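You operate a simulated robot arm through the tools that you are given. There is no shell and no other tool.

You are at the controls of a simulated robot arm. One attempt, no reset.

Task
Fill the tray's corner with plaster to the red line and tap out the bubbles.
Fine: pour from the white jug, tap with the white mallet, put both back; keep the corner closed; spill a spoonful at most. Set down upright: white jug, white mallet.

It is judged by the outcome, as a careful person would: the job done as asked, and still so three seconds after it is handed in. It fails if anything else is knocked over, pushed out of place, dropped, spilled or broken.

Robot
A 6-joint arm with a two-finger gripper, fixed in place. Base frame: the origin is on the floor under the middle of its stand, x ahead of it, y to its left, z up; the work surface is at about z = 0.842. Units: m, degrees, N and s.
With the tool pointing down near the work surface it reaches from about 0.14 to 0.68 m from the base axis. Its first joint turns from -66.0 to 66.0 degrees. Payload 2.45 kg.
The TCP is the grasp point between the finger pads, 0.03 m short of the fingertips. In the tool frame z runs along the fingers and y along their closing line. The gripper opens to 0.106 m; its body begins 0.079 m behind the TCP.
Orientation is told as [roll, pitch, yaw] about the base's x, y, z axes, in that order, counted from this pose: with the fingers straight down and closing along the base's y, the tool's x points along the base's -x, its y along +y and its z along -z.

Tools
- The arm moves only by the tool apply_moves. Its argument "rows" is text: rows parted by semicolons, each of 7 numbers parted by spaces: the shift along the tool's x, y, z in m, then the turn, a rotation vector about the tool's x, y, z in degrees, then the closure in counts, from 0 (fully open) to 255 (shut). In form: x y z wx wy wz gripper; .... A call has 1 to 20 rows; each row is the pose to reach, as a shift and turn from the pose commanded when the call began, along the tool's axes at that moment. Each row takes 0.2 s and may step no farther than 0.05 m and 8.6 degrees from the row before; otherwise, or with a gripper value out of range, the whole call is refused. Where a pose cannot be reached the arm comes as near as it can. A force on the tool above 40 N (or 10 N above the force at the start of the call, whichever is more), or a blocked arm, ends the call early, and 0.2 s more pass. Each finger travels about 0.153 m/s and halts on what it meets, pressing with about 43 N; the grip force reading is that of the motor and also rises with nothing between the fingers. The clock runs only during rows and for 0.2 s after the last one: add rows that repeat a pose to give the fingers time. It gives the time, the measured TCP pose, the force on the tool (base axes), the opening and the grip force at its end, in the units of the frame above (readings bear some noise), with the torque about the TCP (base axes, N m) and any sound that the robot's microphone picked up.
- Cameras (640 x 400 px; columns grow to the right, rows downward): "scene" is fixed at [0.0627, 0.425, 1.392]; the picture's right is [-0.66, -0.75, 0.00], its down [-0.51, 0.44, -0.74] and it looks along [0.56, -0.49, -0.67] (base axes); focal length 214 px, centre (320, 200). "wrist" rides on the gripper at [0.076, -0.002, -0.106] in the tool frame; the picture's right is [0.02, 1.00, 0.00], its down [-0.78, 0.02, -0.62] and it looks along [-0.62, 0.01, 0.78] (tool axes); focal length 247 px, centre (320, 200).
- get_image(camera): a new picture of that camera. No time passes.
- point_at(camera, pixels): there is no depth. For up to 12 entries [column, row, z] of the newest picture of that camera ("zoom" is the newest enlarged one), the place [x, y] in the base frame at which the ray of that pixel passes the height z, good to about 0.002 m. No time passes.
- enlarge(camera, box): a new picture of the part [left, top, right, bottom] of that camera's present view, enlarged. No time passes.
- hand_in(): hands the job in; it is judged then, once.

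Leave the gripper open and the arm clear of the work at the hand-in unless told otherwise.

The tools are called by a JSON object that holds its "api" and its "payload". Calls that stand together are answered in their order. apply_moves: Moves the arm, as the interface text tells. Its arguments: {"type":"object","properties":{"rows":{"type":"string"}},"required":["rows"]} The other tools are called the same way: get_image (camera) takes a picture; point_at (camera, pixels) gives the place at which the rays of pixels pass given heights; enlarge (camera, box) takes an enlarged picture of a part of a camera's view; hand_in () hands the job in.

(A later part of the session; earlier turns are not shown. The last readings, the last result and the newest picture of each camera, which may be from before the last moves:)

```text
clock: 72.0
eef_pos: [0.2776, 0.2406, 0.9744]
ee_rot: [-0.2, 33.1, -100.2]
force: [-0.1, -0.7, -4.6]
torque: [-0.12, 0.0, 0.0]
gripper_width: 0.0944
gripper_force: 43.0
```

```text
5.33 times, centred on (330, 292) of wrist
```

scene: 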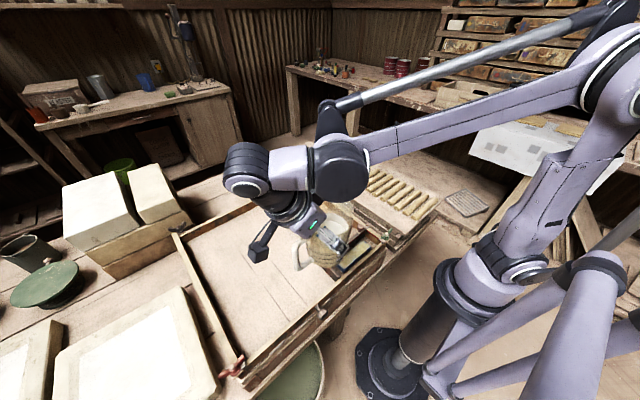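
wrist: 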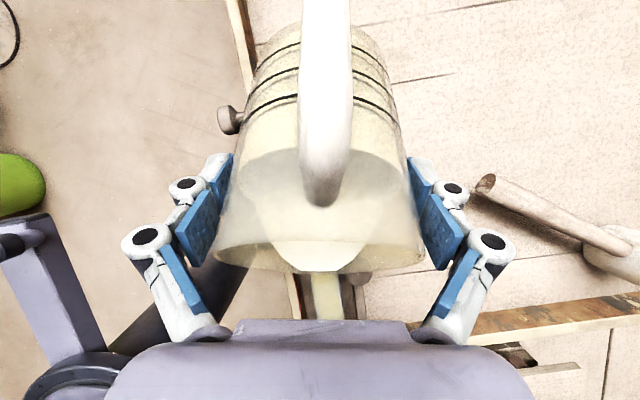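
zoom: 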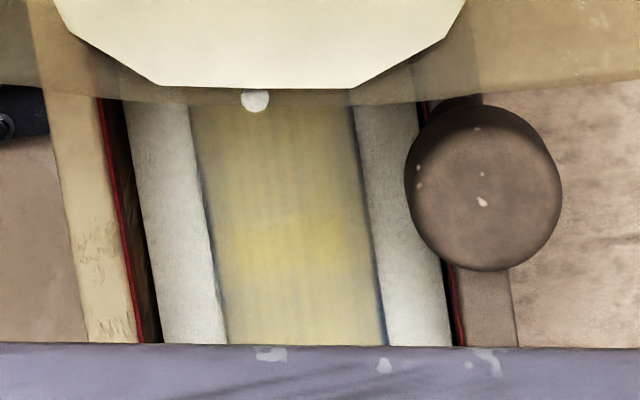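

Plaster is now about 1 cm deep, and two bubbles have appeared by the block (zoom 160,228 and 200,318), to be tapped out later. I'll zoom in on the red line on the right wall to judge the target.

{"api": "enlarge", "payload": {"camera": "scene", "box": [368, 222, 392, 246]}}

```text
16.00 times, centred on (380, 234) of scene
```

zoom: 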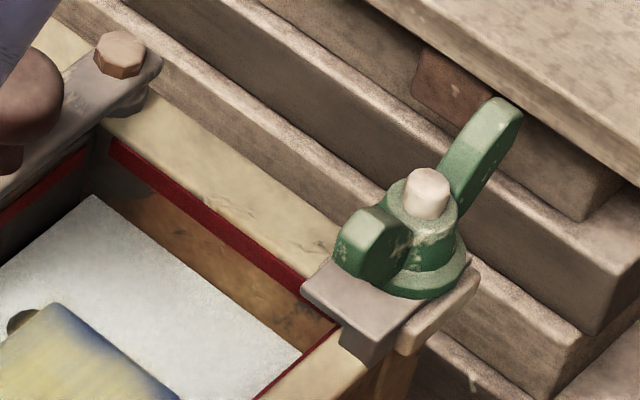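

The red line is a band just under the wall top. Its lower edge is still about 13 mm above the plaster. I'll tilt 3° more while moving 1 cm forward along the pour direction, so the lip stays well inside the short end of the fence, then hold.

{"api": "apply_moves", "payload": {"rows": "-.0021 0 -.0014 0 0.75 0 90; -.0042 0 -.0027 0 1.5 0 90; -.0063 0 -.0041 0 2.25 0 90; -.0084 0 -.0055 0 3 0 90; -.0084 0 -.0055 0 3 0 90; -.0084 0 -.0055 0 3 0 90; -.0084 0 -.0055 0 3 0 90; -.0084 0 -.0055 0 3 0 90"}}

{"api": "enlarge", "payload": {"camera": "scene", "box": [350, 215, 410, 262]}}

{"api": "enlarge", "payload": {"camera": "wrist", "box": [220, 180, 440, 330]}}

```text
clock: 73.8
eef_pos: [0.2738, 0.2303, 0.9767]
ee_rot: [-0.3, 36.1, -100.2]
force: [-0.5, 0.0, -3.6]
torque: [-0.14, -0.02, 0.01]
gripper_width: 0.0948
gripper_force: 42.5
```

```text
8.51 times, centred on (380, 238) of scene
```

zoom: 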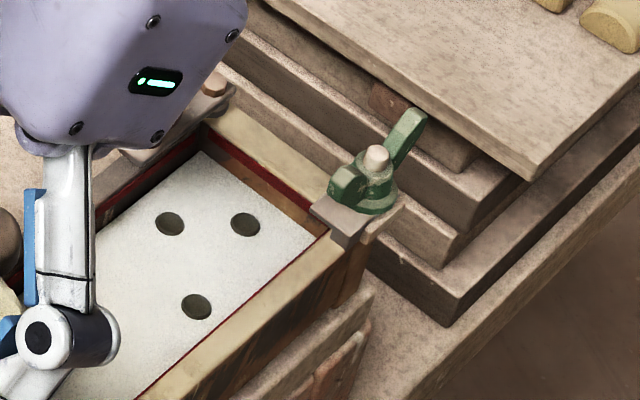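

```text
2.67 times, centred on (330, 255) of wrist
```

zoom: 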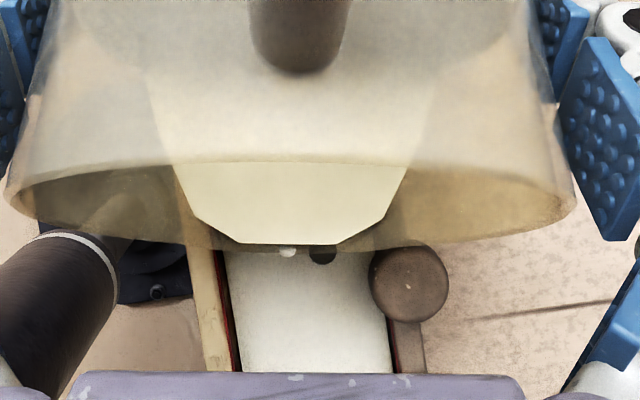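

The block is now covered and three round bubbles show on the surface. I'll zoom in on the gap to the red line.

{"api": "enlarge", "payload": {"camera": "scene", "box": [368, 222, 392, 246]}}

```text
16.00 times, centred on (380, 234) of scene
```

zoom: 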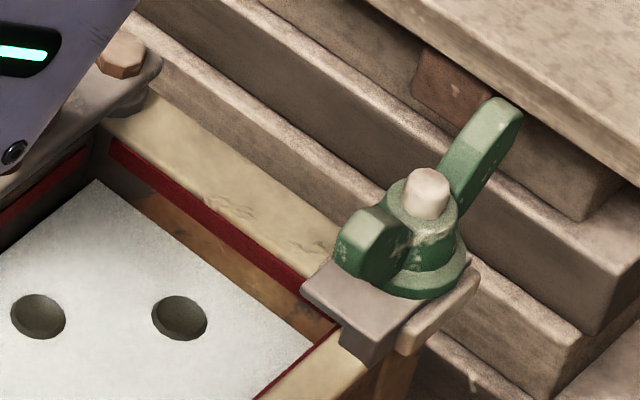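

About 9 mm remains to the lower edge of the red band. I'll tilt another 3° with a small forward shift, then hold.

{"api": "apply_moves", "payload": {"rows": "-.0006 0 -.0005 0 0.75 0 90; -.0012 0 -.0009 0 1.5 0 90; -.0018 0 -.0014 0 2.25 0 90; -.0024 0 -.0018 0 3 0 90; -.0024 0 -.0018 0 3 0 90; -.0024 0 -.0018 0 3 0 90; -.0024 0 -.0018 0 3 0 90; -.0024 0 -.0018 0 3 0 90; -.0024 0 -.0018 0 3 0 90"}}

{"api": "enlarge", "payload": {"camera": "scene", "box": [368, 222, 392, 246]}}

{"api": "enlarge", "payload": {"camera": "wrist", "box": [220, 180, 440, 330]}}

```text
clock: 75.8
eef_pos: [0.275, 0.2271, 0.9747]
ee_rot: [-0.3, 39.1, -100.2]
force: [0.2, -0.2, -3.4]
torque: [-0.1, 0.01, -0.05]
gripper_width: 0.0945
gripper_force: 43.0
```

```text
16.00 times, centred on (380, 234) of scene
```

zoom: 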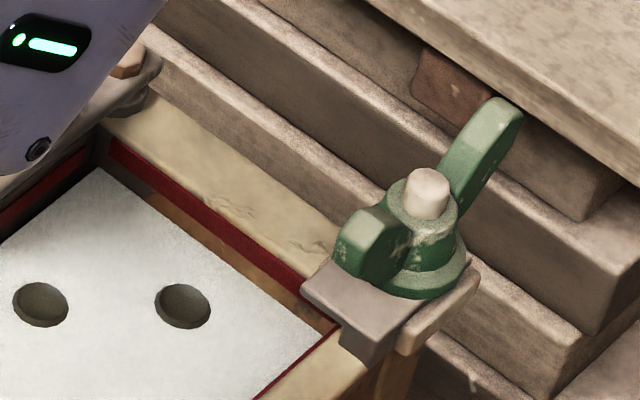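

```text
2.67 times, centred on (330, 255) of wrist
```

zoom: 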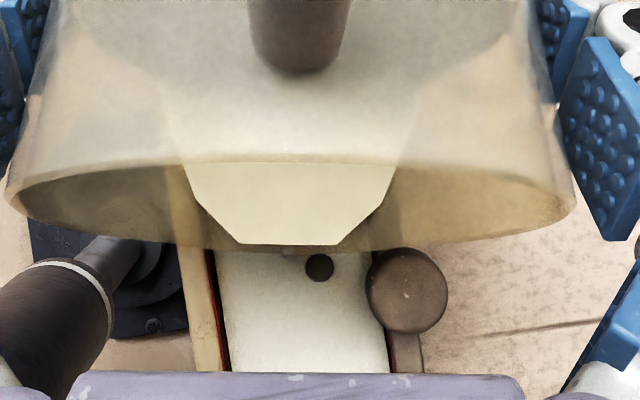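

About 4.5 mm is left to the band's lower edge. Another 2° with a slight forward shift, then hold.

{"api": "apply_moves", "payload": {"rows": "-.0004 0 -.0003 0 0.7 0 90; -.0008 0 -.0006 0 1.4 0 90; -.0012 0 -.0009 0 2 0 90; -.0012 0 -.0009 0 2 0 90; -.0012 0 -.0009 0 2 0 90; -.0012 0 -.0009 0 2 0 90; -.0012 0 -.0009 0 2 0 90; -.0012 0 -.0009 0 2 0 90"}}

{"api": "enlarge", "payload": {"camera": "scene", "box": [368, 222, 392, 246]}}

{"api": "enlarge", "payload": {"camera": "wrist", "box": [220, 180, 440, 330]}}

```text
clock: 77.6
eef_pos: [0.2743, 0.2255, 0.9746]
ee_rot: [-0.3, 41.1, -100.2]
force: [-0.2, -0.2, -3.7]
torque: [-0.13, 0.04, 0.02]
gripper_width: 0.0944
gripper_force: 43.2
```

```text
16.00 times, centred on (380, 234) of scene
```

zoom: 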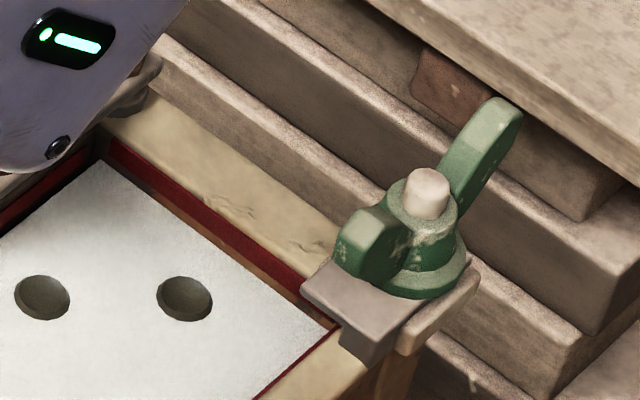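

```text
2.67 times, centred on (330, 255) of wrist
```

zoom: 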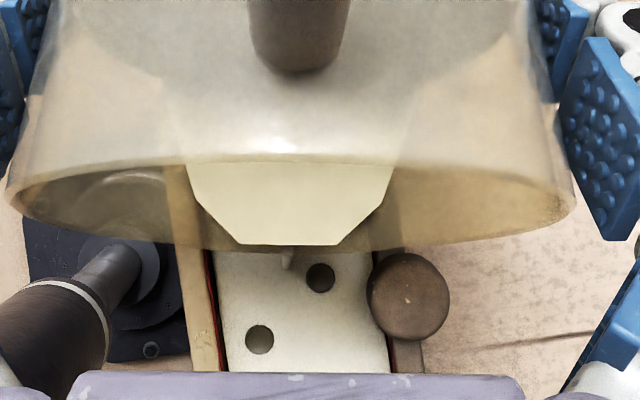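

The plaster is now within about 1.5 mm of the band's lower edge, with a thin stream still falling (wrist zoom 287,258). I'll hold one second at this tilt and recheck.

{"api": "apply_moves", "payload": {"rows": "0 0 0 0 0 0 90; 0 0 0 0 0 0 90; 0 0 0 0 0 0 90; 0 0 0 0 0 0 90"}}

{"api": "enlarge", "payload": {"camera": "scene", "box": [368, 222, 392, 246]}}

{"api": "enlarge", "payload": {"camera": "scene", "box": [325, 225, 385, 285]}}

```text
clock: 78.6
eef_pos: [0.2757, 0.2254, 0.974]
ee_rot: [-0.4, 41.1, -100.3]
force: [0.5, 0.8, -3.0]
torque: [-0.1, 0.01, -0.04]
gripper_width: 0.0945
gripper_force: 42.9
```

```text
16.00 times, centred on (380, 234) of scene
```

zoom: 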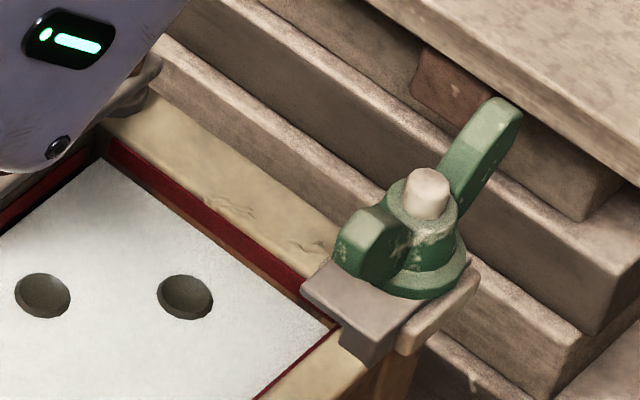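

```text
6.67 times, centred on (355, 255) of scene
```

zoom: 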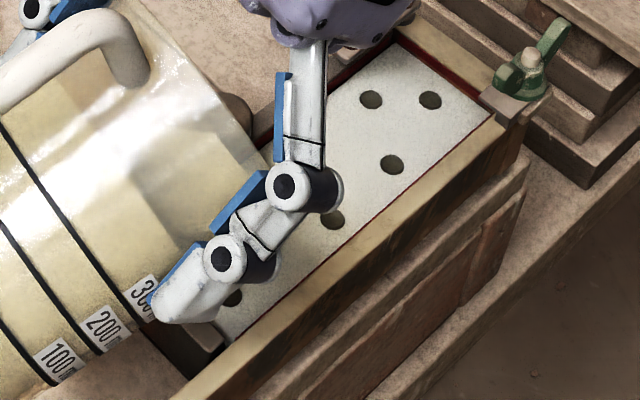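

The surface has now reached the lower edge of the red band. It's still creeping up, so I'll hold another 0.8 s to bring it into the band.

{"api": "apply_moves", "payload": {"rows": "0 0 0 0 0.4 0 90; 0 0 0 0 0.4 0 90; 0 0 0 0 0.4 0 90"}}

{"api": "enlarge", "payload": {"camera": "scene", "box": [368, 222, 392, 246]}}

{"api": "enlarge", "payload": {"camera": "wrist", "box": [270, 255, 390, 330]}}

```text
clock: 79.4
eef_pos: [0.2752, 0.2247, 0.9746]
ee_rot: [-0.4, 41.5, -100.3]
force: [0.1, -0.5, -2.3]
torque: [-0.08, -0.01, -0.03]
gripper_width: 0.0945
gripper_force: 42.6
```

```text
16.00 times, centred on (380, 234) of scene
```

zoom: 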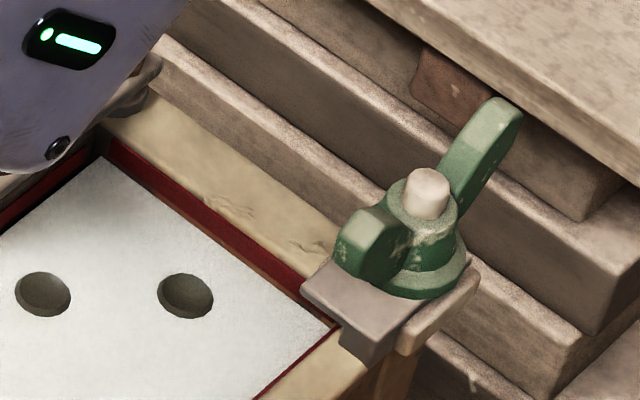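

```text
5.33 times, centred on (330, 292) of wrist
```

zoom: 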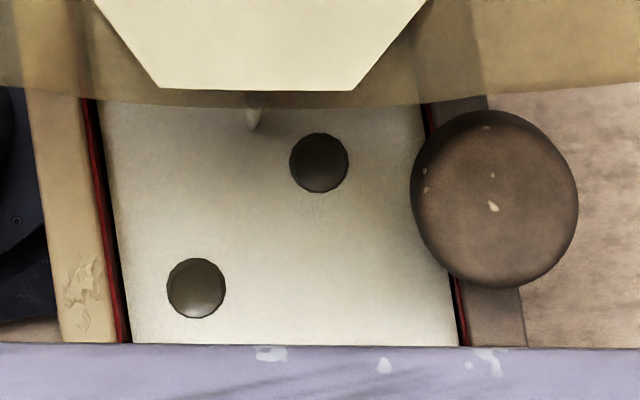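

Level is at the band's edge. I'll check the surface height independently by triangulating the bubbles seen in both cameras.

{"api": "point_at", "payload": {"camera": "wrist", "pixels": [[330, 284.9, 0.855], [330, 284.9, 0.86], [330, 284.9, 0.865], [330, 284.9, 0.87], [306.8, 308.5, 0.855], [306.8, 308.5, 0.86], [306.8, 308.5, 0.865], [306.8, 308.5, 0.87]]}}

{"api": "enlarge", "payload": {"camera": "scene", "box": [340, 228, 390, 265]}}

```text
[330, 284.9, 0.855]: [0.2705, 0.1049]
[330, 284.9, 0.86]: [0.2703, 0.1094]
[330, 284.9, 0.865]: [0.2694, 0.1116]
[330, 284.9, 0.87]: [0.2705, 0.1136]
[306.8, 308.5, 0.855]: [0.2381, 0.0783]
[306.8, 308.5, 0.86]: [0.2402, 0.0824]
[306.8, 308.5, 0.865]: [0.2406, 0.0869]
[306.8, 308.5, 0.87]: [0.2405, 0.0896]
```

```text
10.81 times, centred on (365, 246) of scene
```

zoom: 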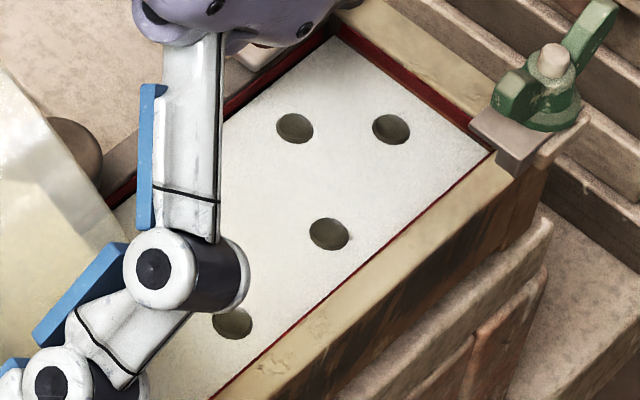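

{"api": "point_at", "payload": {"camera": "scene", "pixels": [[362.7, 239.4, 0.86], [362.7, 239.4, 0.865], [371.6, 239.5, 0.86], [371.6, 239.5, 0.865], [365.8, 249.1, 0.855], [365.8, 249.1, 0.86], [365.8, 249.1, 0.865], [365.8, 249.1, 0.87], [356.9, 257.4, 0.86], [356.9, 257.4, 0.865], [366.5, 230.9, 0.865], [381, 241.5, 0.865]]}}

```text
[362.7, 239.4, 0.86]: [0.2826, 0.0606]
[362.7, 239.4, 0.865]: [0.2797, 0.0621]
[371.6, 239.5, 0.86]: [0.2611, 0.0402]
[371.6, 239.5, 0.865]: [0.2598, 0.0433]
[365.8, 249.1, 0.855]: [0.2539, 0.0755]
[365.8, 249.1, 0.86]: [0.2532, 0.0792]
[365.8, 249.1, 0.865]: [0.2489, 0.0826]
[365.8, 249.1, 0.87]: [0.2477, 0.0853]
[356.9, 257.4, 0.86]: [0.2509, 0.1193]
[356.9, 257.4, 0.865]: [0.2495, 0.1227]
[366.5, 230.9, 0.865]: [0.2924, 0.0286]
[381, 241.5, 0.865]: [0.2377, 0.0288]
```

I'll calibrate the band height on the right wall: top edge, red band's lower edge and plaster edge.

{"api": "point_at", "payload": {"camera": "scene", "pixels": [[373.25, 234.2, 0.87], [373.25, 234.2, 0.872], [372.9, 235.7, 0.86], [372.9, 235.7, 0.863], [372.9, 235.7, 0.866], [372.5, 235.6, 0.86], [372.5, 235.6, 0.863], [372.5, 235.6, 0.866], [321.6, 261.8, 0.87], [379, 238.6, 0.87]]}}

{"api": "enlarge", "payload": {"camera": "scene", "box": [366, 228, 382, 240]}}

```text
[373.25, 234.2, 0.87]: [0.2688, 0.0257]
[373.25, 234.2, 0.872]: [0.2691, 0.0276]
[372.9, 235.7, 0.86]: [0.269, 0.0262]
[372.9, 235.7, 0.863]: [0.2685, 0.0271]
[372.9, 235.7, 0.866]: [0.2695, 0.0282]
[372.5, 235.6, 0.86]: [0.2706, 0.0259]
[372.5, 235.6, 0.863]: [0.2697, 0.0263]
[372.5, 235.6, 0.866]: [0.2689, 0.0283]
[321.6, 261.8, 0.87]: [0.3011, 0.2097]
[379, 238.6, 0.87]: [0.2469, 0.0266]
```

```text
16.00 times, centred on (374, 234) of scene
```

zoom: 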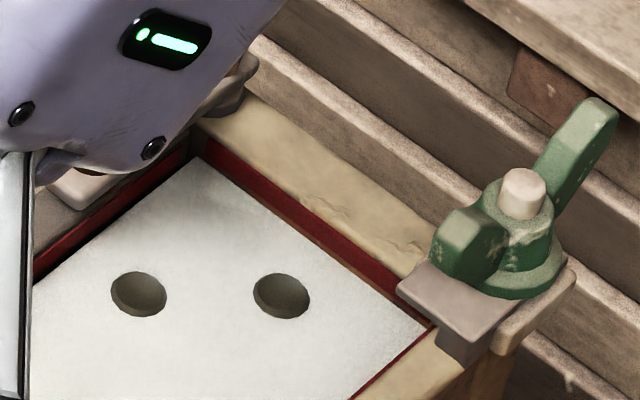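

The surface is right at the band's lower edge (z ≈ 0.861). A little more will put it clearly on the line. I'll tilt 1.2° more, hold briefly, and recheck.

{"api": "apply_moves", "payload": {"rows": "0 0 0 0 0.6 0 90; 0 0 0 0 1.2 0 90; 0 0 0 0 1.2 0 90; 0 0 0 0 1.2 0 90"}}

{"api": "enlarge", "payload": {"camera": "scene", "box": [366, 228, 382, 240]}}

{"api": "enlarge", "payload": {"camera": "wrist", "box": [270, 255, 390, 330]}}

```text
clock: 80.4
eef_pos: [0.2754, 0.2251, 0.9753]
ee_rot: [-0.3, 42.6, -100.3]
force: [-0.2, 0.2, -3.9]
torque: [-0.07, -0.02, 0.0]
gripper_width: 0.0942
gripper_force: 43.0
```

```text
16.00 times, centred on (374, 234) of scene
```

zoom: 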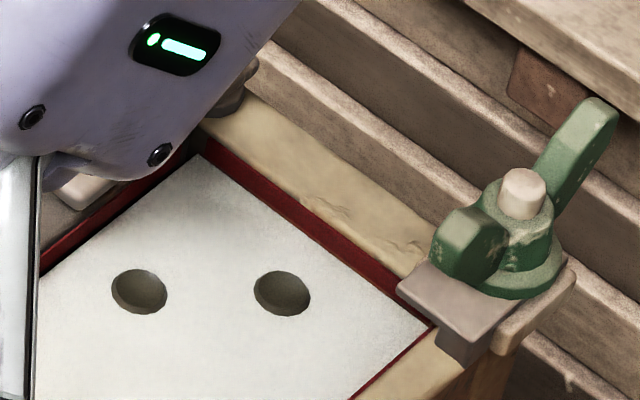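

```text
5.33 times, centred on (330, 292) of wrist
```

zoom: 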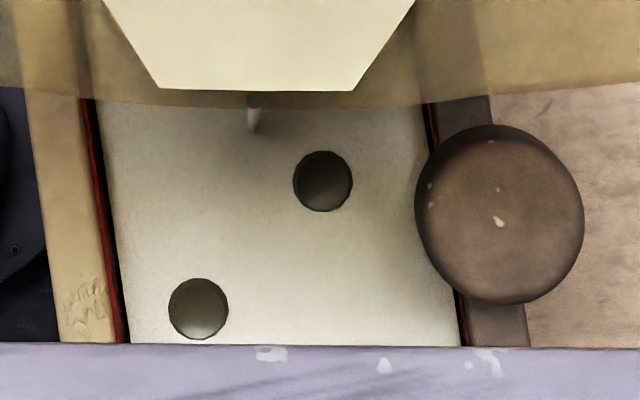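

The plaster edge now meets the red band everywhere, and the stream is still thin. I'll hold 0.4 s more, then tilt back 16° to stop the flow.

{"api": "apply_moves", "payload": {"rows": "0 0 0 0 0 0 90; 0 0 0 0 0 0 90; 0 0 0 0 -4 0 90; 0 0 0 0 -8 0 90; 0 0 0 0 -12 0 90; 0 0 0 0 -16 0 90; 0 0 0 0 -16 0 90"}}

{"api": "enlarge", "payload": {"camera": "scene", "box": [366, 228, 382, 240]}}

{"api": "enlarge", "payload": {"camera": "wrist", "box": [220, 180, 440, 330]}}

```text
clock: 82.0
eef_pos: [0.2755, 0.2251, 0.9748]
ee_rot: [-0.2, 26.6, -100.1]
force: [0.1, 0.0, -3.3]
torque: [-0.07, 0.04, 0.01]
gripper_width: 0.0944
gripper_force: 43.0
```

```text
16.00 times, centred on (374, 234) of scene
```

zoom: 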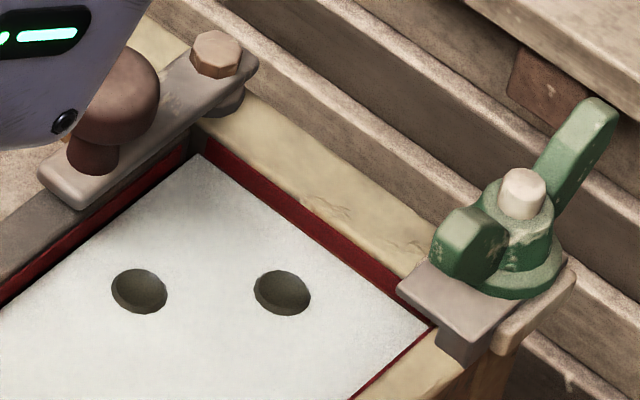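

```text
2.67 times, centred on (330, 255) of wrist
```

zoom: 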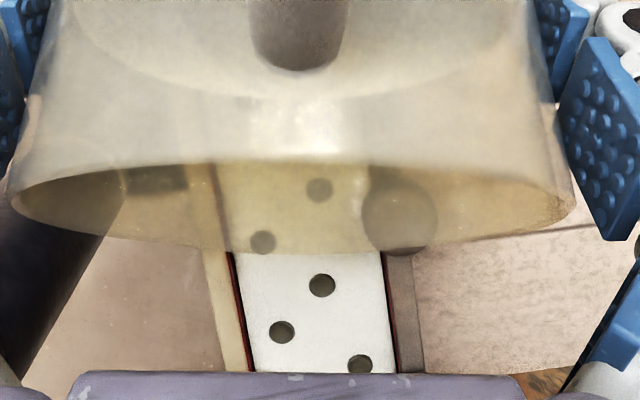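

The flow has stopped, and several bubbles show in the surface. I'll bring the jug upright while rising about 5.5 cm.

{"api": "apply_moves", "payload": {"rows": ".0031 0 -.0061 0 -7.1 0 90; .0062 0 -.0123 0 -14.2 0 90; .0092 0 -.0185 0 -21.2 0 90; .0123 0 -.0246 0 -28.3 0 90; .0154 0 -.0308 0 -35.4 0 90; .0185 0 -.0369 0 -42.5 0 90; .0215 0 -.0431 0 -49.5 0 90; .0246 0 -.0492 0 -56.6 0 90; .0246 0 -.0492 0 -56.6 0 90"}}

{"api": "enlarge", "payload": {"camera": "scene", "box": [280, 190, 400, 290]}}

```text
clock: 84.0
eef_pos: [0.2749, 0.2257, 1.0309]
ee_rot: [-0.1, -29.8, -100.1]
force: [0.6, 0.2, -3.3]
torque: [-0.01, 0.0, 0.02]
gripper_width: 0.0947
gripper_force: 43.1
```

```text
4.00 times, centred on (340, 240) of scene
```

zoom: 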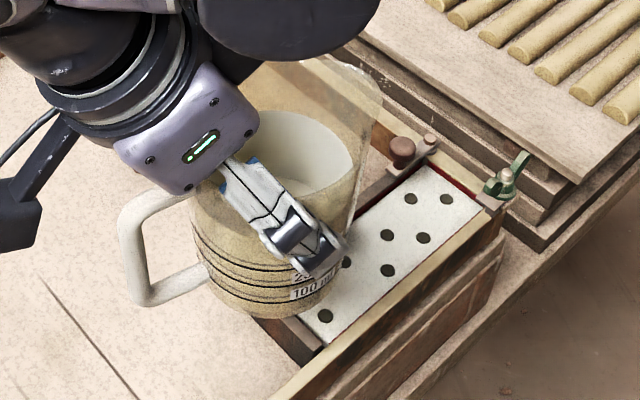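

The compartment is filled with seven or eight bubbles in it. Before taking the jug away I'll check the level along the visible walls.

{"api": "enlarge", "payload": {"camera": "scene", "box": [355, 224, 389, 246]}}

{"api": "enlarge", "payload": {"camera": "scene", "box": [325, 240, 365, 285]}}

```text
16.00 times, centred on (372, 235) of scene
```

zoom: 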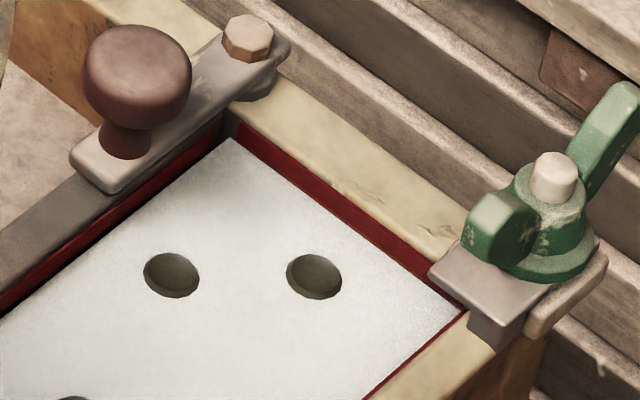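

```text
8.89 times, centred on (345, 262) of scene
```

zoom: 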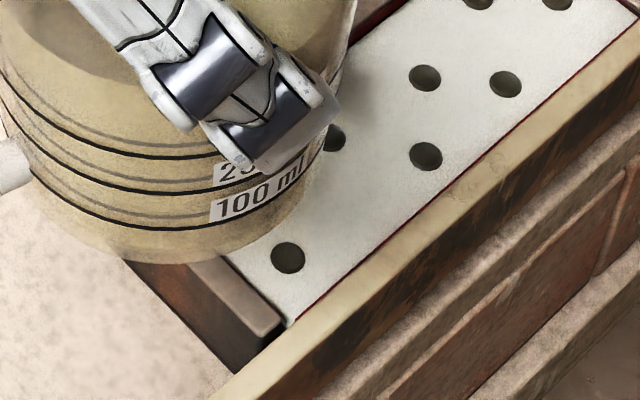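

{"api": "enlarge", "payload": {"camera": "scene", "box": [369, 228, 379, 236]}}

{"api": "enlarge", "payload": {"camera": "scene", "box": [354, 229, 366, 239]}}

```text
16.00 times, centred on (374, 232) of scene
```

zoom: 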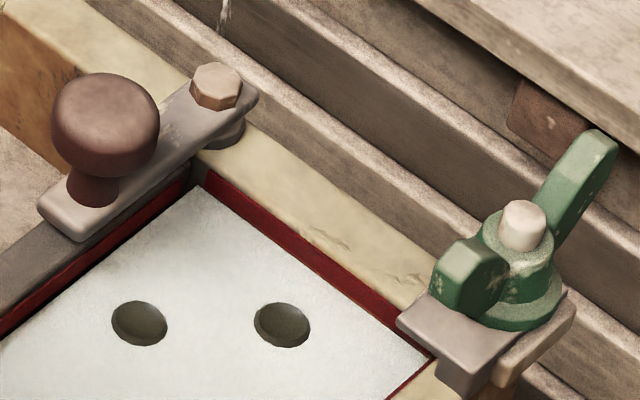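

```text
16.00 times, centred on (360, 234) of scene
```

zoom: 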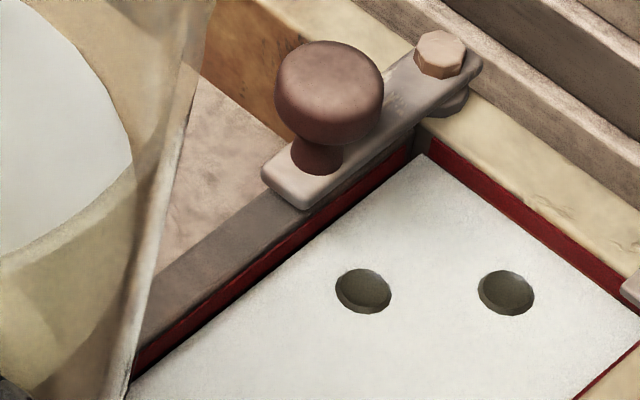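

The plaster just touches the lower edge of the red band. To be surely on the line I'll add about 1.5–2 mm more. I'll return to the pour pose, lowering 5.5 cm and tilting to just short of pouring.

{"api": "apply_moves", "payload": {"rows": ".0034 0 .006 0 7.1 0 90; .0068 0 .0119 0 14.2 0 90; .0102 0 .0179 0 21.2 0 90; .0137 0 .0239 0 28.3 0 90; .0171 0 .0298 0 35.4 0 90; .0205 0 .0358 0 42.5 0 90; .0239 0 .0417 0 49.5 0 90; .0273 0 .0477 0 56.4 0 90; .0273 0 .0477 0 60 0 90; .0273 0 .0477 0 63 0 90; .0273 0 .0477 0 66 0 90; .0273 0 .0477 0 68 0 90; .0273 0 .0477 0 68 0 90"}}

{"api": "enlarge", "payload": {"camera": "wrist", "box": [220, 180, 440, 330]}}

```text
clock: 86.8
eef_pos: [0.2759, 0.225, 0.975]
ee_rot: [-0.3, 38.1, -100.3]
force: [-0.6, 0.0, -2.9]
torque: [-0.1, 0.01, 0.03]
gripper_width: 0.0943
gripper_force: 42.7
```

```text
2.67 times, centred on (330, 255) of wrist
```

zoom: 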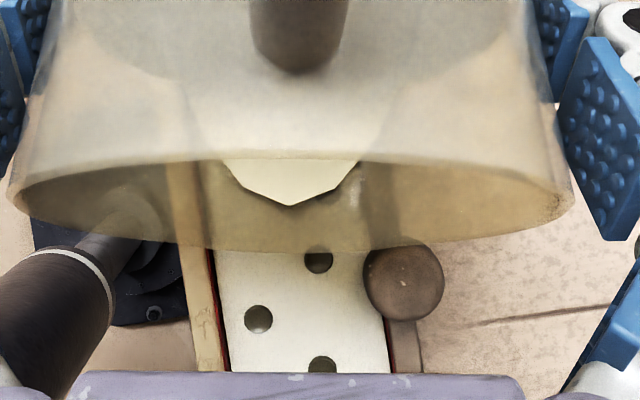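

The plaster front inside the jug (290,205) is just short of the lip (290,245). I'll tilt 5.2° further to start a gentle flow and hold briefly.

{"api": "apply_moves", "payload": {"rows": "0 0 0 0 1.5 0 90; 0 0 0 0 3 0 90; 0 0 0 0 4.3 0 90; 0 0 0 0 5.2 0 90; 0 0 0 0 5.2 0 90"}}

{"api": "enlarge", "payload": {"camera": "scene", "box": [366, 228, 382, 240]}}

{"api": "enlarge", "payload": {"camera": "wrist", "box": [220, 180, 440, 330]}}

```text
clock: 88.0
eef_pos: [0.2757, 0.2242, 0.9756]
ee_rot: [-0.3, 43.3, -100.3]
force: [0.7, 0.3, -2.2]
torque: [-0.11, 0.0, -0.01]
gripper_width: 0.0945
gripper_force: 43.4
```

```text
16.00 times, centred on (374, 234) of scene
```

zoom: 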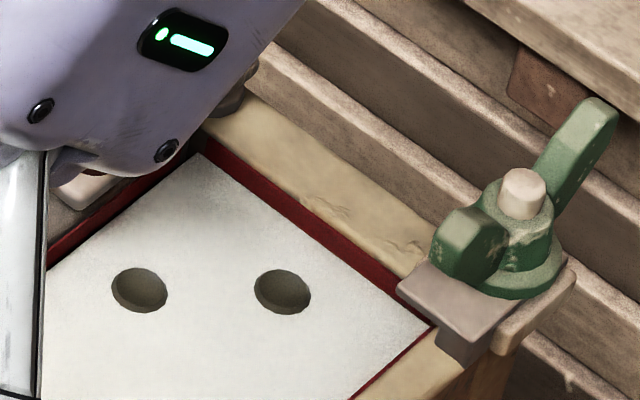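

```text
2.67 times, centred on (330, 255) of wrist
```

zoom: 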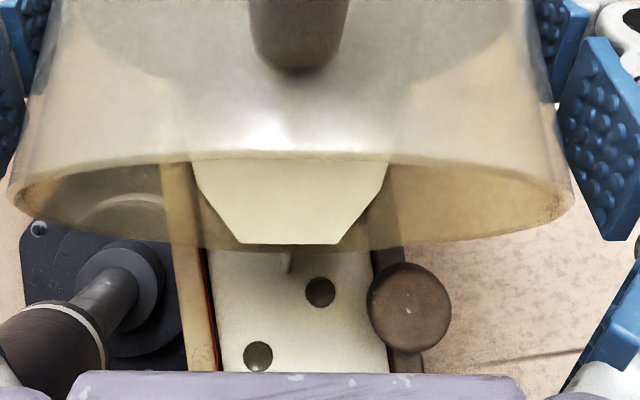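

The stream runs again (287,260). I'll hold 0.8 s and check.

{"api": "apply_moves", "payload": {"rows": "0 0 0 0 0.3 0 90; 0 0 0 0 0.6 0 90; 0 0 0 0 0.6 0 90"}}

{"api": "enlarge", "payload": {"camera": "scene", "box": [366, 228, 382, 240]}}

```text
clock: 88.8
eef_pos: [0.2758, 0.2246, 0.9753]
ee_rot: [-0.3, 43.9, -100.3]
force: [-0.6, -0.8, -2.3]
torque: [-0.1, -0.02, -0.01]
gripper_width: 0.0945
gripper_force: 42.8
```

```text
16.00 times, centred on (374, 234) of scene
```

zoom: 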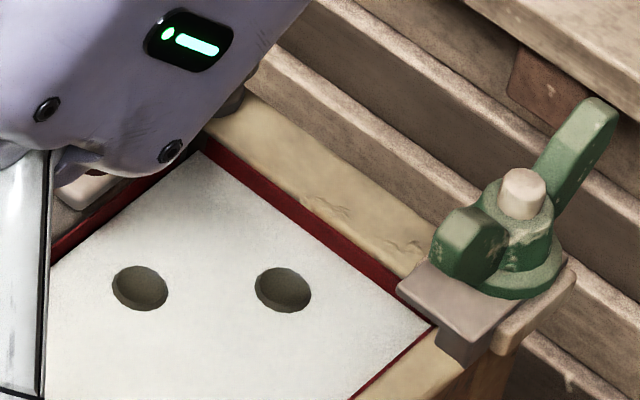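

The plaster now covers about a third of the red band's height. That's on the line, so I'll tilt back now to stop.

{"api": "apply_moves", "payload": {"rows": "0 0 0 0 -3 0 90; 0 0 0 0 -8 0 90; 0 0 0 0 -14 0 90; 0 0 0 0 -20 0 90; 0 0 0 0 -20 0 90"}}

{"api": "enlarge", "payload": {"camera": "scene", "box": [366, 228, 382, 240]}}

{"api": "enlarge", "payload": {"camera": "wrist", "box": [220, 180, 440, 330]}}

```text
clock: 90.0
eef_pos: [0.2745, 0.2244, 0.9756]
ee_rot: [-0.2, 23.9, -100.2]
force: [-0.1, -0.4, -2.7]
torque: [-0.08, 0.02, -0.01]
gripper_width: 0.0947
gripper_force: 43.0
```

```text
16.00 times, centred on (374, 234) of scene
```

zoom: 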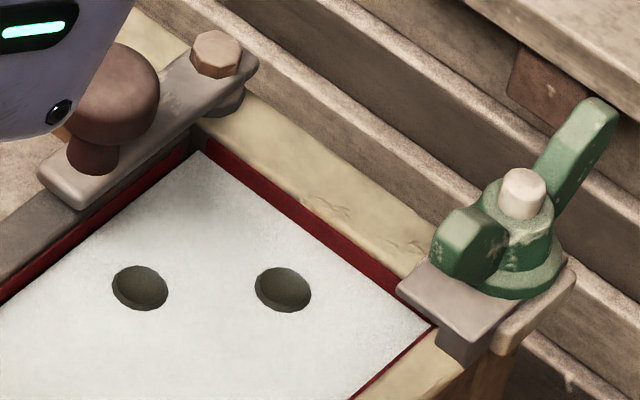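

```text
2.67 times, centred on (330, 255) of wrist
```

zoom: 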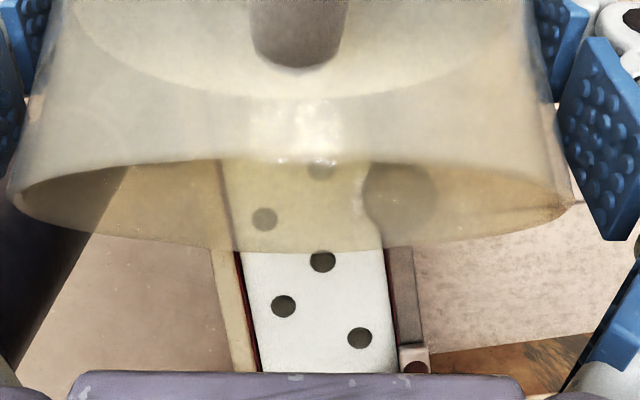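

The level sits within the red band. Now I'll bring the jug upright and rise 5.5 cm.

{"api": "apply_moves", "payload": {"rows": ".0028 0 -.0063 0 -6.7 0 90; .0056 0 -.0126 0 -13.5 0 90; .0084 0 -.0189 0 -20.2 0 90; .0112 0 -.0252 0 -26.9 0 90; .0139 0 -.0314 0 -33.6 0 90; .0167 0 -.0377 0 -40.4 0 90; .0195 0 -.044 0 -47.1 0 90; .0223 0 -.0503 0 -53.8 0 90; .0223 0 -.0503 0 -53.8 0 90"}}

{"api": "enlarge", "payload": {"camera": "scene", "box": [280, 190, 400, 290]}}

```text
clock: 92.0
eef_pos: [0.2749, 0.2261, 1.0305]
ee_rot: [-0.1, -29.8, -99.9]
force: [-0.2, 0.3, -3.4]
torque: [-0.01, 0.0, -0.02]
gripper_width: 0.0944
gripper_force: 42.7
```

```text
4.00 times, centred on (340, 240) of scene
```

zoom: 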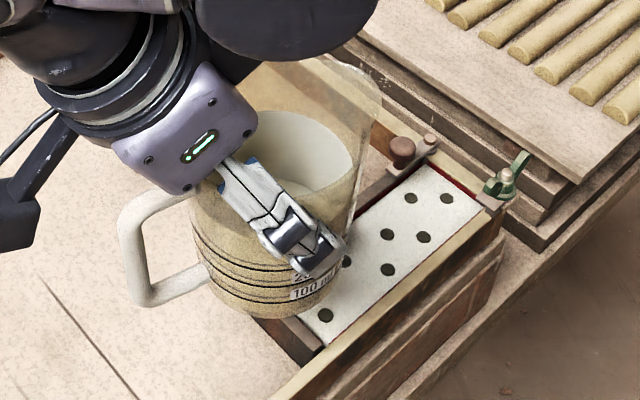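

The jug is upright with no spills. Now I'll carry it back to above its original place (0.4575, 0.363), turning it back so its spout faces +x.

{"api": "apply_moves", "payload": {"rows": ".0029 .0031 -.0017 -1.04 0 -1.80 90; .0102 .0109 -.0058 -3.64 0 -6.30 90; .0189 .0202 -.0108 -6.76 0 -11.71 90; .0276 .0296 -.0158 -9.88 0 -17.11 90; .0363 .0389 -.0208 -13 0 -22.52 90; .0450 .0483 -.0258 -16.12 0 -27.92 90; .0537 .0576 -.0307 -19.24 0 -33.33 90; .0624 .0670 -.0357 -22.36 0 -38.73 90; .0711 .0763 -.0407 -25.48 0 -44.13 90; .0798 .0856 -.0457 -28.6 0 -49.54 90; .0885 .0950 -.0507 -31.72 0 -54.94 90; .0972 .1043 -.0557 -34.84 0 -60.35 90; .1059 .1137 -.0607 -37.96 0 -65.75 90; .1146 .1230 -.0656 -41.08 0 -71.16 90; .1233 .1323 -.0706 -44.2 0 -76.56 90; .1320 .1417 -.0756 -47.32 0 -81.96 90; .1393 .1495 -.0798 -49.92 0 -86.47 90; .1436 .1541 -.0823 -51.48 0 -89.17 90; .1451 .1557 -.0831 -52 0 -90.07 90; .1451 .1557 -.0831 -52 0 -90.07 90"}}

{"api": "get_image", "payload": {"camera": "scene"}}

{"api": "enlarge", "payload": {"camera": "scene", "box": [310, 210, 410, 290]}}

```text
clock: 96.2
eef_pos: [0.4608, 0.3632, 1.0311]
ee_rot: [0.1, -29.8, 3.9]
force: [-0.7, -0.2, -3.3]
torque: [0.02, -0.01, 0.0]
gripper_width: 0.0942
gripper_force: 43.1
```

```text
taken
```

scene: 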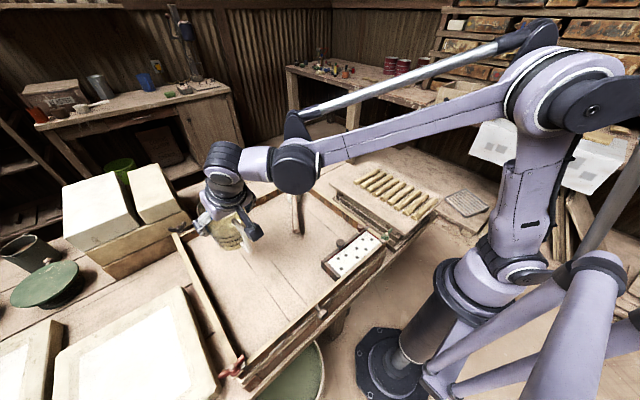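

```text
5.00 times, centred on (360, 250) of scene
```

zoom: 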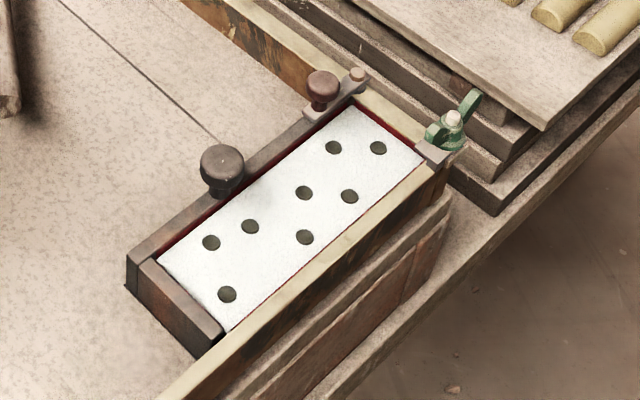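

The compartment is evenly filled, with eight bubbles to tap out and nothing spilled. I'll lower the jug toward its original spot, to TCP z 0.935.

{"api": "apply_moves", "payload": {"rows": ".0051 0 .0082 0 0 0 90; .0152 0 .0245 0 0 0 90; .0253 0 .0409 0 0 0 90; .0354 0 .0572 0 0 0 90; .0445 0 .0719 0 0 0 90; .0506 0 .0817 0 0 0 90; .0506 0 .0817 0 0 0 90"}}

```text
clock: 97.8
eef_pos: [0.4543, 0.3624, 0.9333]
ee_rot: [0.3, -29.7, 3.9]
force: [-0.2, 0.1, -3.2]
torque: [-0.01, -0.02, 0.03]
gripper_width: 0.0945
gripper_force: 42.7
```

Still hanging free. I'll lower 6 mm more and 2 mm forward.

{"api": "apply_moves", "payload": {"rows": ".0004 0 .0021 0 0 0 90; .0009 0 .0041 0 0 0 90; .0013 0 .0062 0 0 0 90; .0013 0 .0062 0 0 0 90"}}

```text
clock: 98.8
eef_pos: [0.4563, 0.364, 0.9286]
ee_rot: [0.2, -29.9, 3.8]
force: [0.3, -0.4, -3.2]
torque: [-0.01, -0.01, -0.02]
gripper_width: 0.0945
gripper_force: 43.3
```

{"api": "apply_moves", "payload": {"rows": ".0008 0 .0013 0 0 0 90; .0015 0 .0026 0 0 0 90; .0015 0 .0026 0 0 0 90"}}

```text
clock: 99.6
eef_pos: [0.4572, 0.3628, 0.9252]
ee_rot: [0.3, -30.0, 3.9]
force: [1.1, 4.7, 17.1]
torque: [-0.09, 0.39, -0.06]
gripper_width: 0.0942
gripper_force: 42.6
```

The base is on the floor, nearly flat. I'll open the gripper.

{"api": "apply_moves", "payload": {"rows": "-.0003 0 -.0005 0 0 0 60; -.0003 0 -.0005 0 0 0 30; -.0003 0 -.0005 0 0 0 20; -.0003 0 -.0005 0 0 0 10; -.0003 0 -.0005 0 0 0 0; -.0003 0 -.0005 0 0 0 0"}}

{"api": "get_image", "payload": {"camera": "wrist"}}

```text
clock: 101.0
eef_pos: [0.4566, 0.3632, 0.926]
ee_rot: [0.2, -29.8, 3.8]
force: [0.2, -0.4, 0.8]
torque: [0.01, -0.03, 0.0]
gripper_width: 0.106
gripper_force: 0.1
```

```text
taken
```

wrist: 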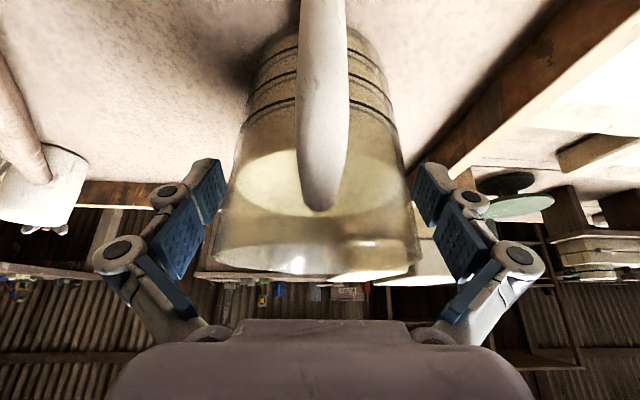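

Released. The jug sits about 2–3 mm left of centre, so I'll shift −2 mm in tool y and back off along the tool axis.

{"api": "apply_moves", "payload": {"rows": "0 -.002 0 0 0 0 0; 0 -.002 -.015 0 0 0 0; 0 -.002 -.035 0 0 0 0; 0 -.002 -.06 0 0 0 0; 0 -.002 -.09 0 0 0 0; 0 -.002 -.13 0 0 0 0; 0 -.002 -.16 0 0 0 0; 0 -.002 -.16 0 0 0 0"}}

{"api": "get_image", "payload": {"camera": "wrist"}}

{"api": "enlarge", "payload": {"camera": "scene", "box": [170, 180, 310, 290]}}

```text
clock: 102.8
eef_pos: [0.3791, 0.3523, 1.0652]
ee_rot: [0.2, -29.9, 3.8]
force: [0.0, 0.3, 0.3]
torque: [0.03, 0.01, -0.02]
gripper_width: 0.1059
gripper_force: 0.1
```

```text
taken
```

wrist: 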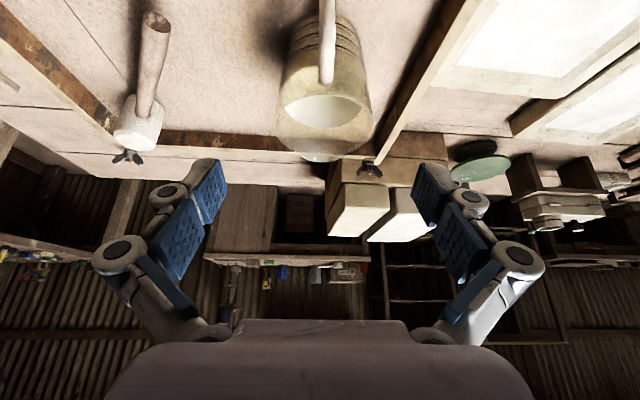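

```text
3.64 times, centred on (240, 235) of scene
```

zoom: 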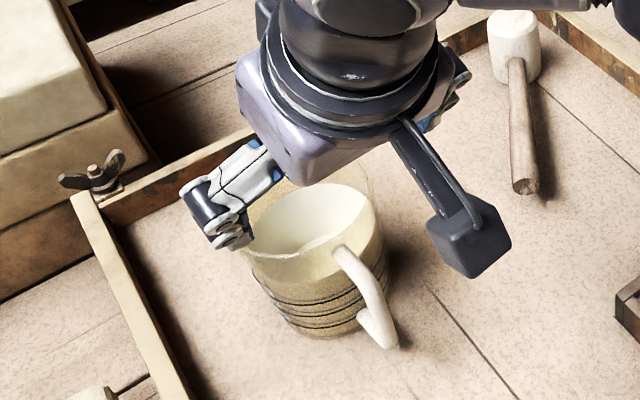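

The jug is back in its place and standing upright. Next the mallet: first bring the tool vertical here (clear of the jug).

{"api": "apply_moves", "payload": {"rows": "0 0 0 0 6 0 0; 0 0 0 0 12 0 0; 0 0 0 0 18 0 0; 0 0 0 0 24 0 0; 0 0 0 0 29.9 0 0; 0 0 0 0 29.9 0 0"}}

```text
clock: 104.2
eef_pos: [0.3789, 0.3559, 1.0662]
ee_rot: [0.2, 0.3, 3.9]
force: [0.4, -0.2, -0.1]
torque: [0.0, 0.0, -0.02]
gripper_width: 0.1058
gripper_force: 0.0
```

Vertical. Now I'll move high over the mallet handle to (0.508, 0.145) and turn to yaw −33° so the fingers close across the handle.

{"api": "apply_moves", "payload": {"rows": "-.0092 -.0175 0 0 0 2.9 0; -.0252 -.0481 0 0 0 8.1 0; -.0423 -.081 0 0 0 13.6 0; -.0595 -.1138 0 0 0 19.1 0; -.0766 -.1466 0 0 0 24.7 0; -.0938 -.1794 0 0 0 30.2 0; -.1075 -.2057 0 0 0 34.6 0; -.1144 -.2188 0 0 0 36.9 0; -.1144 -.2188 0 0 0 36.9 0"}}

{"api": "get_image", "payload": {"camera": "wrist"}}

{"api": "get_image", "payload": {"camera": "scene"}}

```text
clock: 106.2
eef_pos: [0.5057, 0.1439, 1.0645]
ee_rot: [0.1, 0.3, -33.2]
force: [0.8, -0.5, 0.4]
torque: [0.04, -0.04, -0.01]
gripper_width: 0.1061
gripper_force: 0.0
```

```text
taken
```

wrist: 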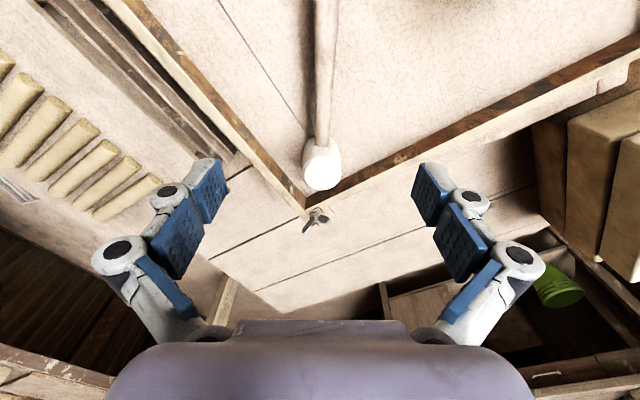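

```text
taken
```

scene: 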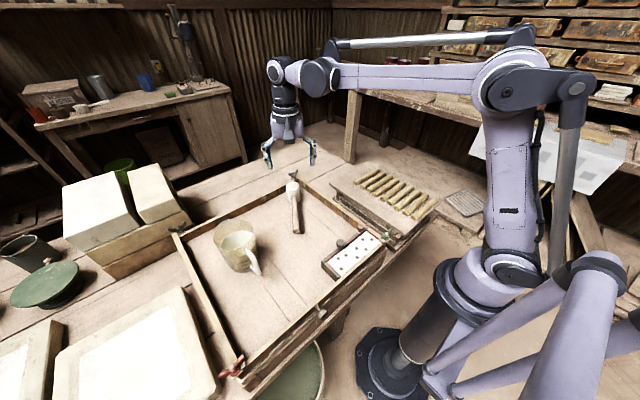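

The handle runs straight down the middle of the view (column 325 to 320). I'll turn 2° and shift 2 mm to match it, then descend toward the handle with open fingers.

{"api": "apply_moves", "payload": {"rows": "0 .001 .025 0 0 1 0; 0 .002 .055 0 0 2 0; 0 .002 .085 0 0 2 0; 0 .002 .11 0 0 2 0; 0 .002 .13 0 0 2 0; 0 .002 .13 0 0 2 0"}}

{"api": "get_image", "payload": {"camera": "wrist"}}

{"api": "enlarge", "payload": {"camera": "scene", "box": [250, 150, 350, 240]}}

```text
clock: 107.6
eef_pos: [0.5064, 0.1473, 0.9321]
ee_rot: [0.1, 0.3, -34.9]
force: [0.3, 0.1, -1.1]
torque: [-0.02, 0.01, 0.02]
gripper_width: 0.1056
gripper_force: 0.0
```

```text
taken
```

wrist: 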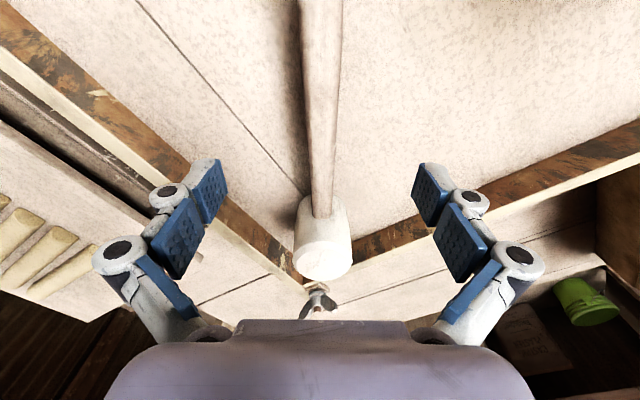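

```text
4.44 times, centred on (300, 195) of scene
```

zoom: 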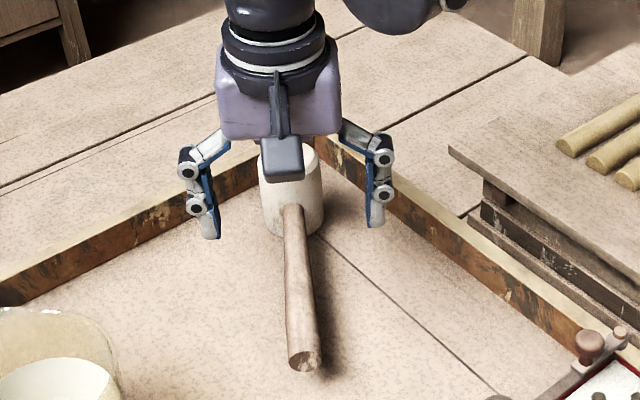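

The handle is centred at column 320. I'll descend 5 cm more to TCP z 0.882, leaving the fingertips 1 cm above the tray floor.

{"api": "apply_moves", "payload": {"rows": "0 0 .015 0 0 0 0; 0 0 .03 0 0 0 0; 0 0 .042 0 0 0 0; 0 0 .05 0 0 0 0; 0 0 .05 0 0 0 0"}}

{"api": "get_image", "payload": {"camera": "wrist"}}

```text
clock: 108.8
eef_pos: [0.5094, 0.1474, 0.8836]
ee_rot: [0.1, 0.2, -35.1]
force: [-0.2, -0.7, -0.3]
torque: [-0.01, 0.01, -0.03]
gripper_width: 0.1063
gripper_force: 0.1
```

```text
taken
```

wrist: 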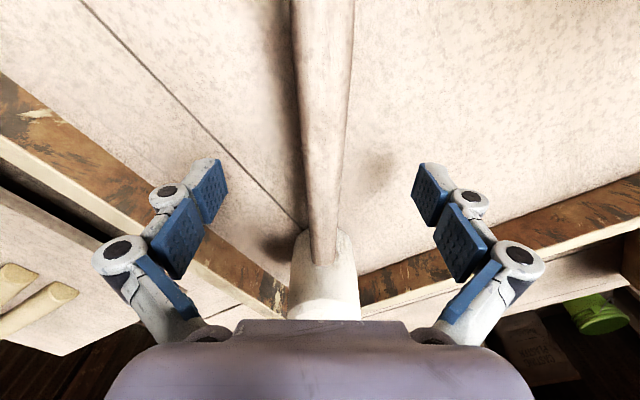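

Centred. The fingertips may dip slightly as they close, so I'll raise 6 mm first, then close gently on the handle.

{"api": "apply_moves", "payload": {"rows": "0 0 -.006 0 0 0 0; 0 0 -.006 0 0 0 60; 0 0 -.006 0 0 0 110; 0 0 -.006 0 0 0 150; 0 0 -.006 0 0 0 175; 0 0 -.006 0 0 0 190; 0 0 -.006 0 0 0 205; 0 0 -.006 0 0 0 220; 0 0 -.006 0 0 0 235; 0 0 -.006 0 0 0 235"}}

{"api": "get_image", "payload": {"camera": "wrist"}}

{"api": "enlarge", "payload": {"camera": "scene", "box": [250, 150, 350, 240]}}

```text
clock: 111.0
eef_pos: [0.5078, 0.1468, 0.8906]
ee_rot: [0.0, 0.2, -35.1]
force: [1.1, 0.9, -0.9]
torque: [0.0, -0.01, 0.09]
gripper_width: 0.0204
gripper_force: 43.1
```

```text
taken
```

wrist: 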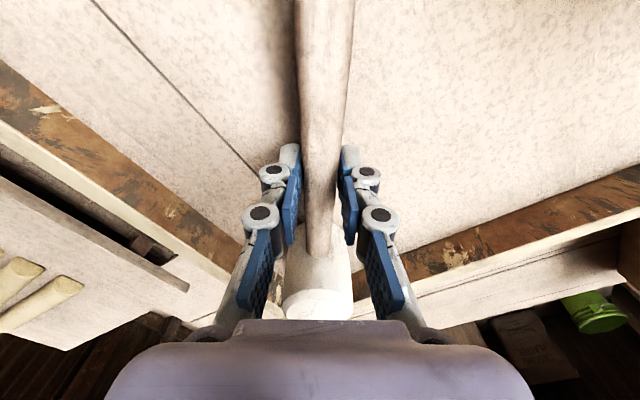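

```text
4.44 times, centred on (300, 195) of scene
```

zoom: 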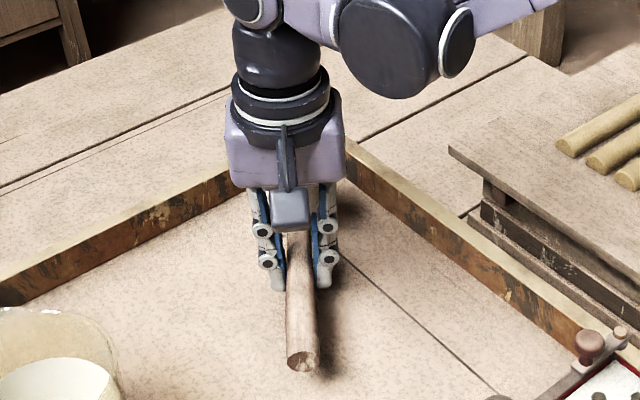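

The handle is held at 20 mm width. I'll lift 3 cm and check that the head doesn't droop.

{"api": "apply_moves", "payload": {"rows": "0 0 -.004 0 0 0 235; 0 0 -.01 0 0 0 235; 0 0 -.018 0 0 0 235; 0 0 -.026 0 0 0 235; 0 0 -.03 0 0 0 235; 0 0 -.03 0 0 0 235"}}

{"api": "get_image", "payload": {"camera": "wrist"}}

{"api": "enlarge", "payload": {"camera": "scene", "box": [250, 150, 350, 240]}}

```text
clock: 112.4
eef_pos: [0.5085, 0.1467, 0.9198]
ee_rot: [0.0, 0.2, -35.0]
force: [-0.3, 0.1, -3.0]
torque: [0.16, 0.2, 0.01]
gripper_width: 0.0204
gripper_force: 42.8
```

```text
taken
```

wrist: 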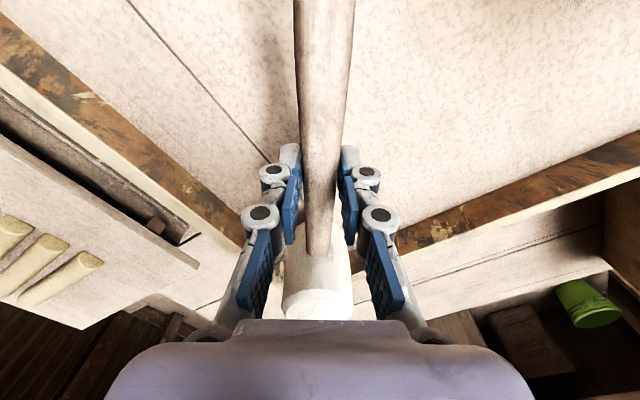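

```text
4.44 times, centred on (300, 195) of scene
```

zoom: 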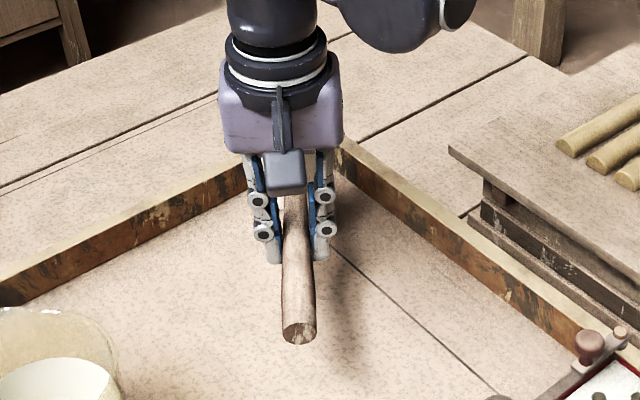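

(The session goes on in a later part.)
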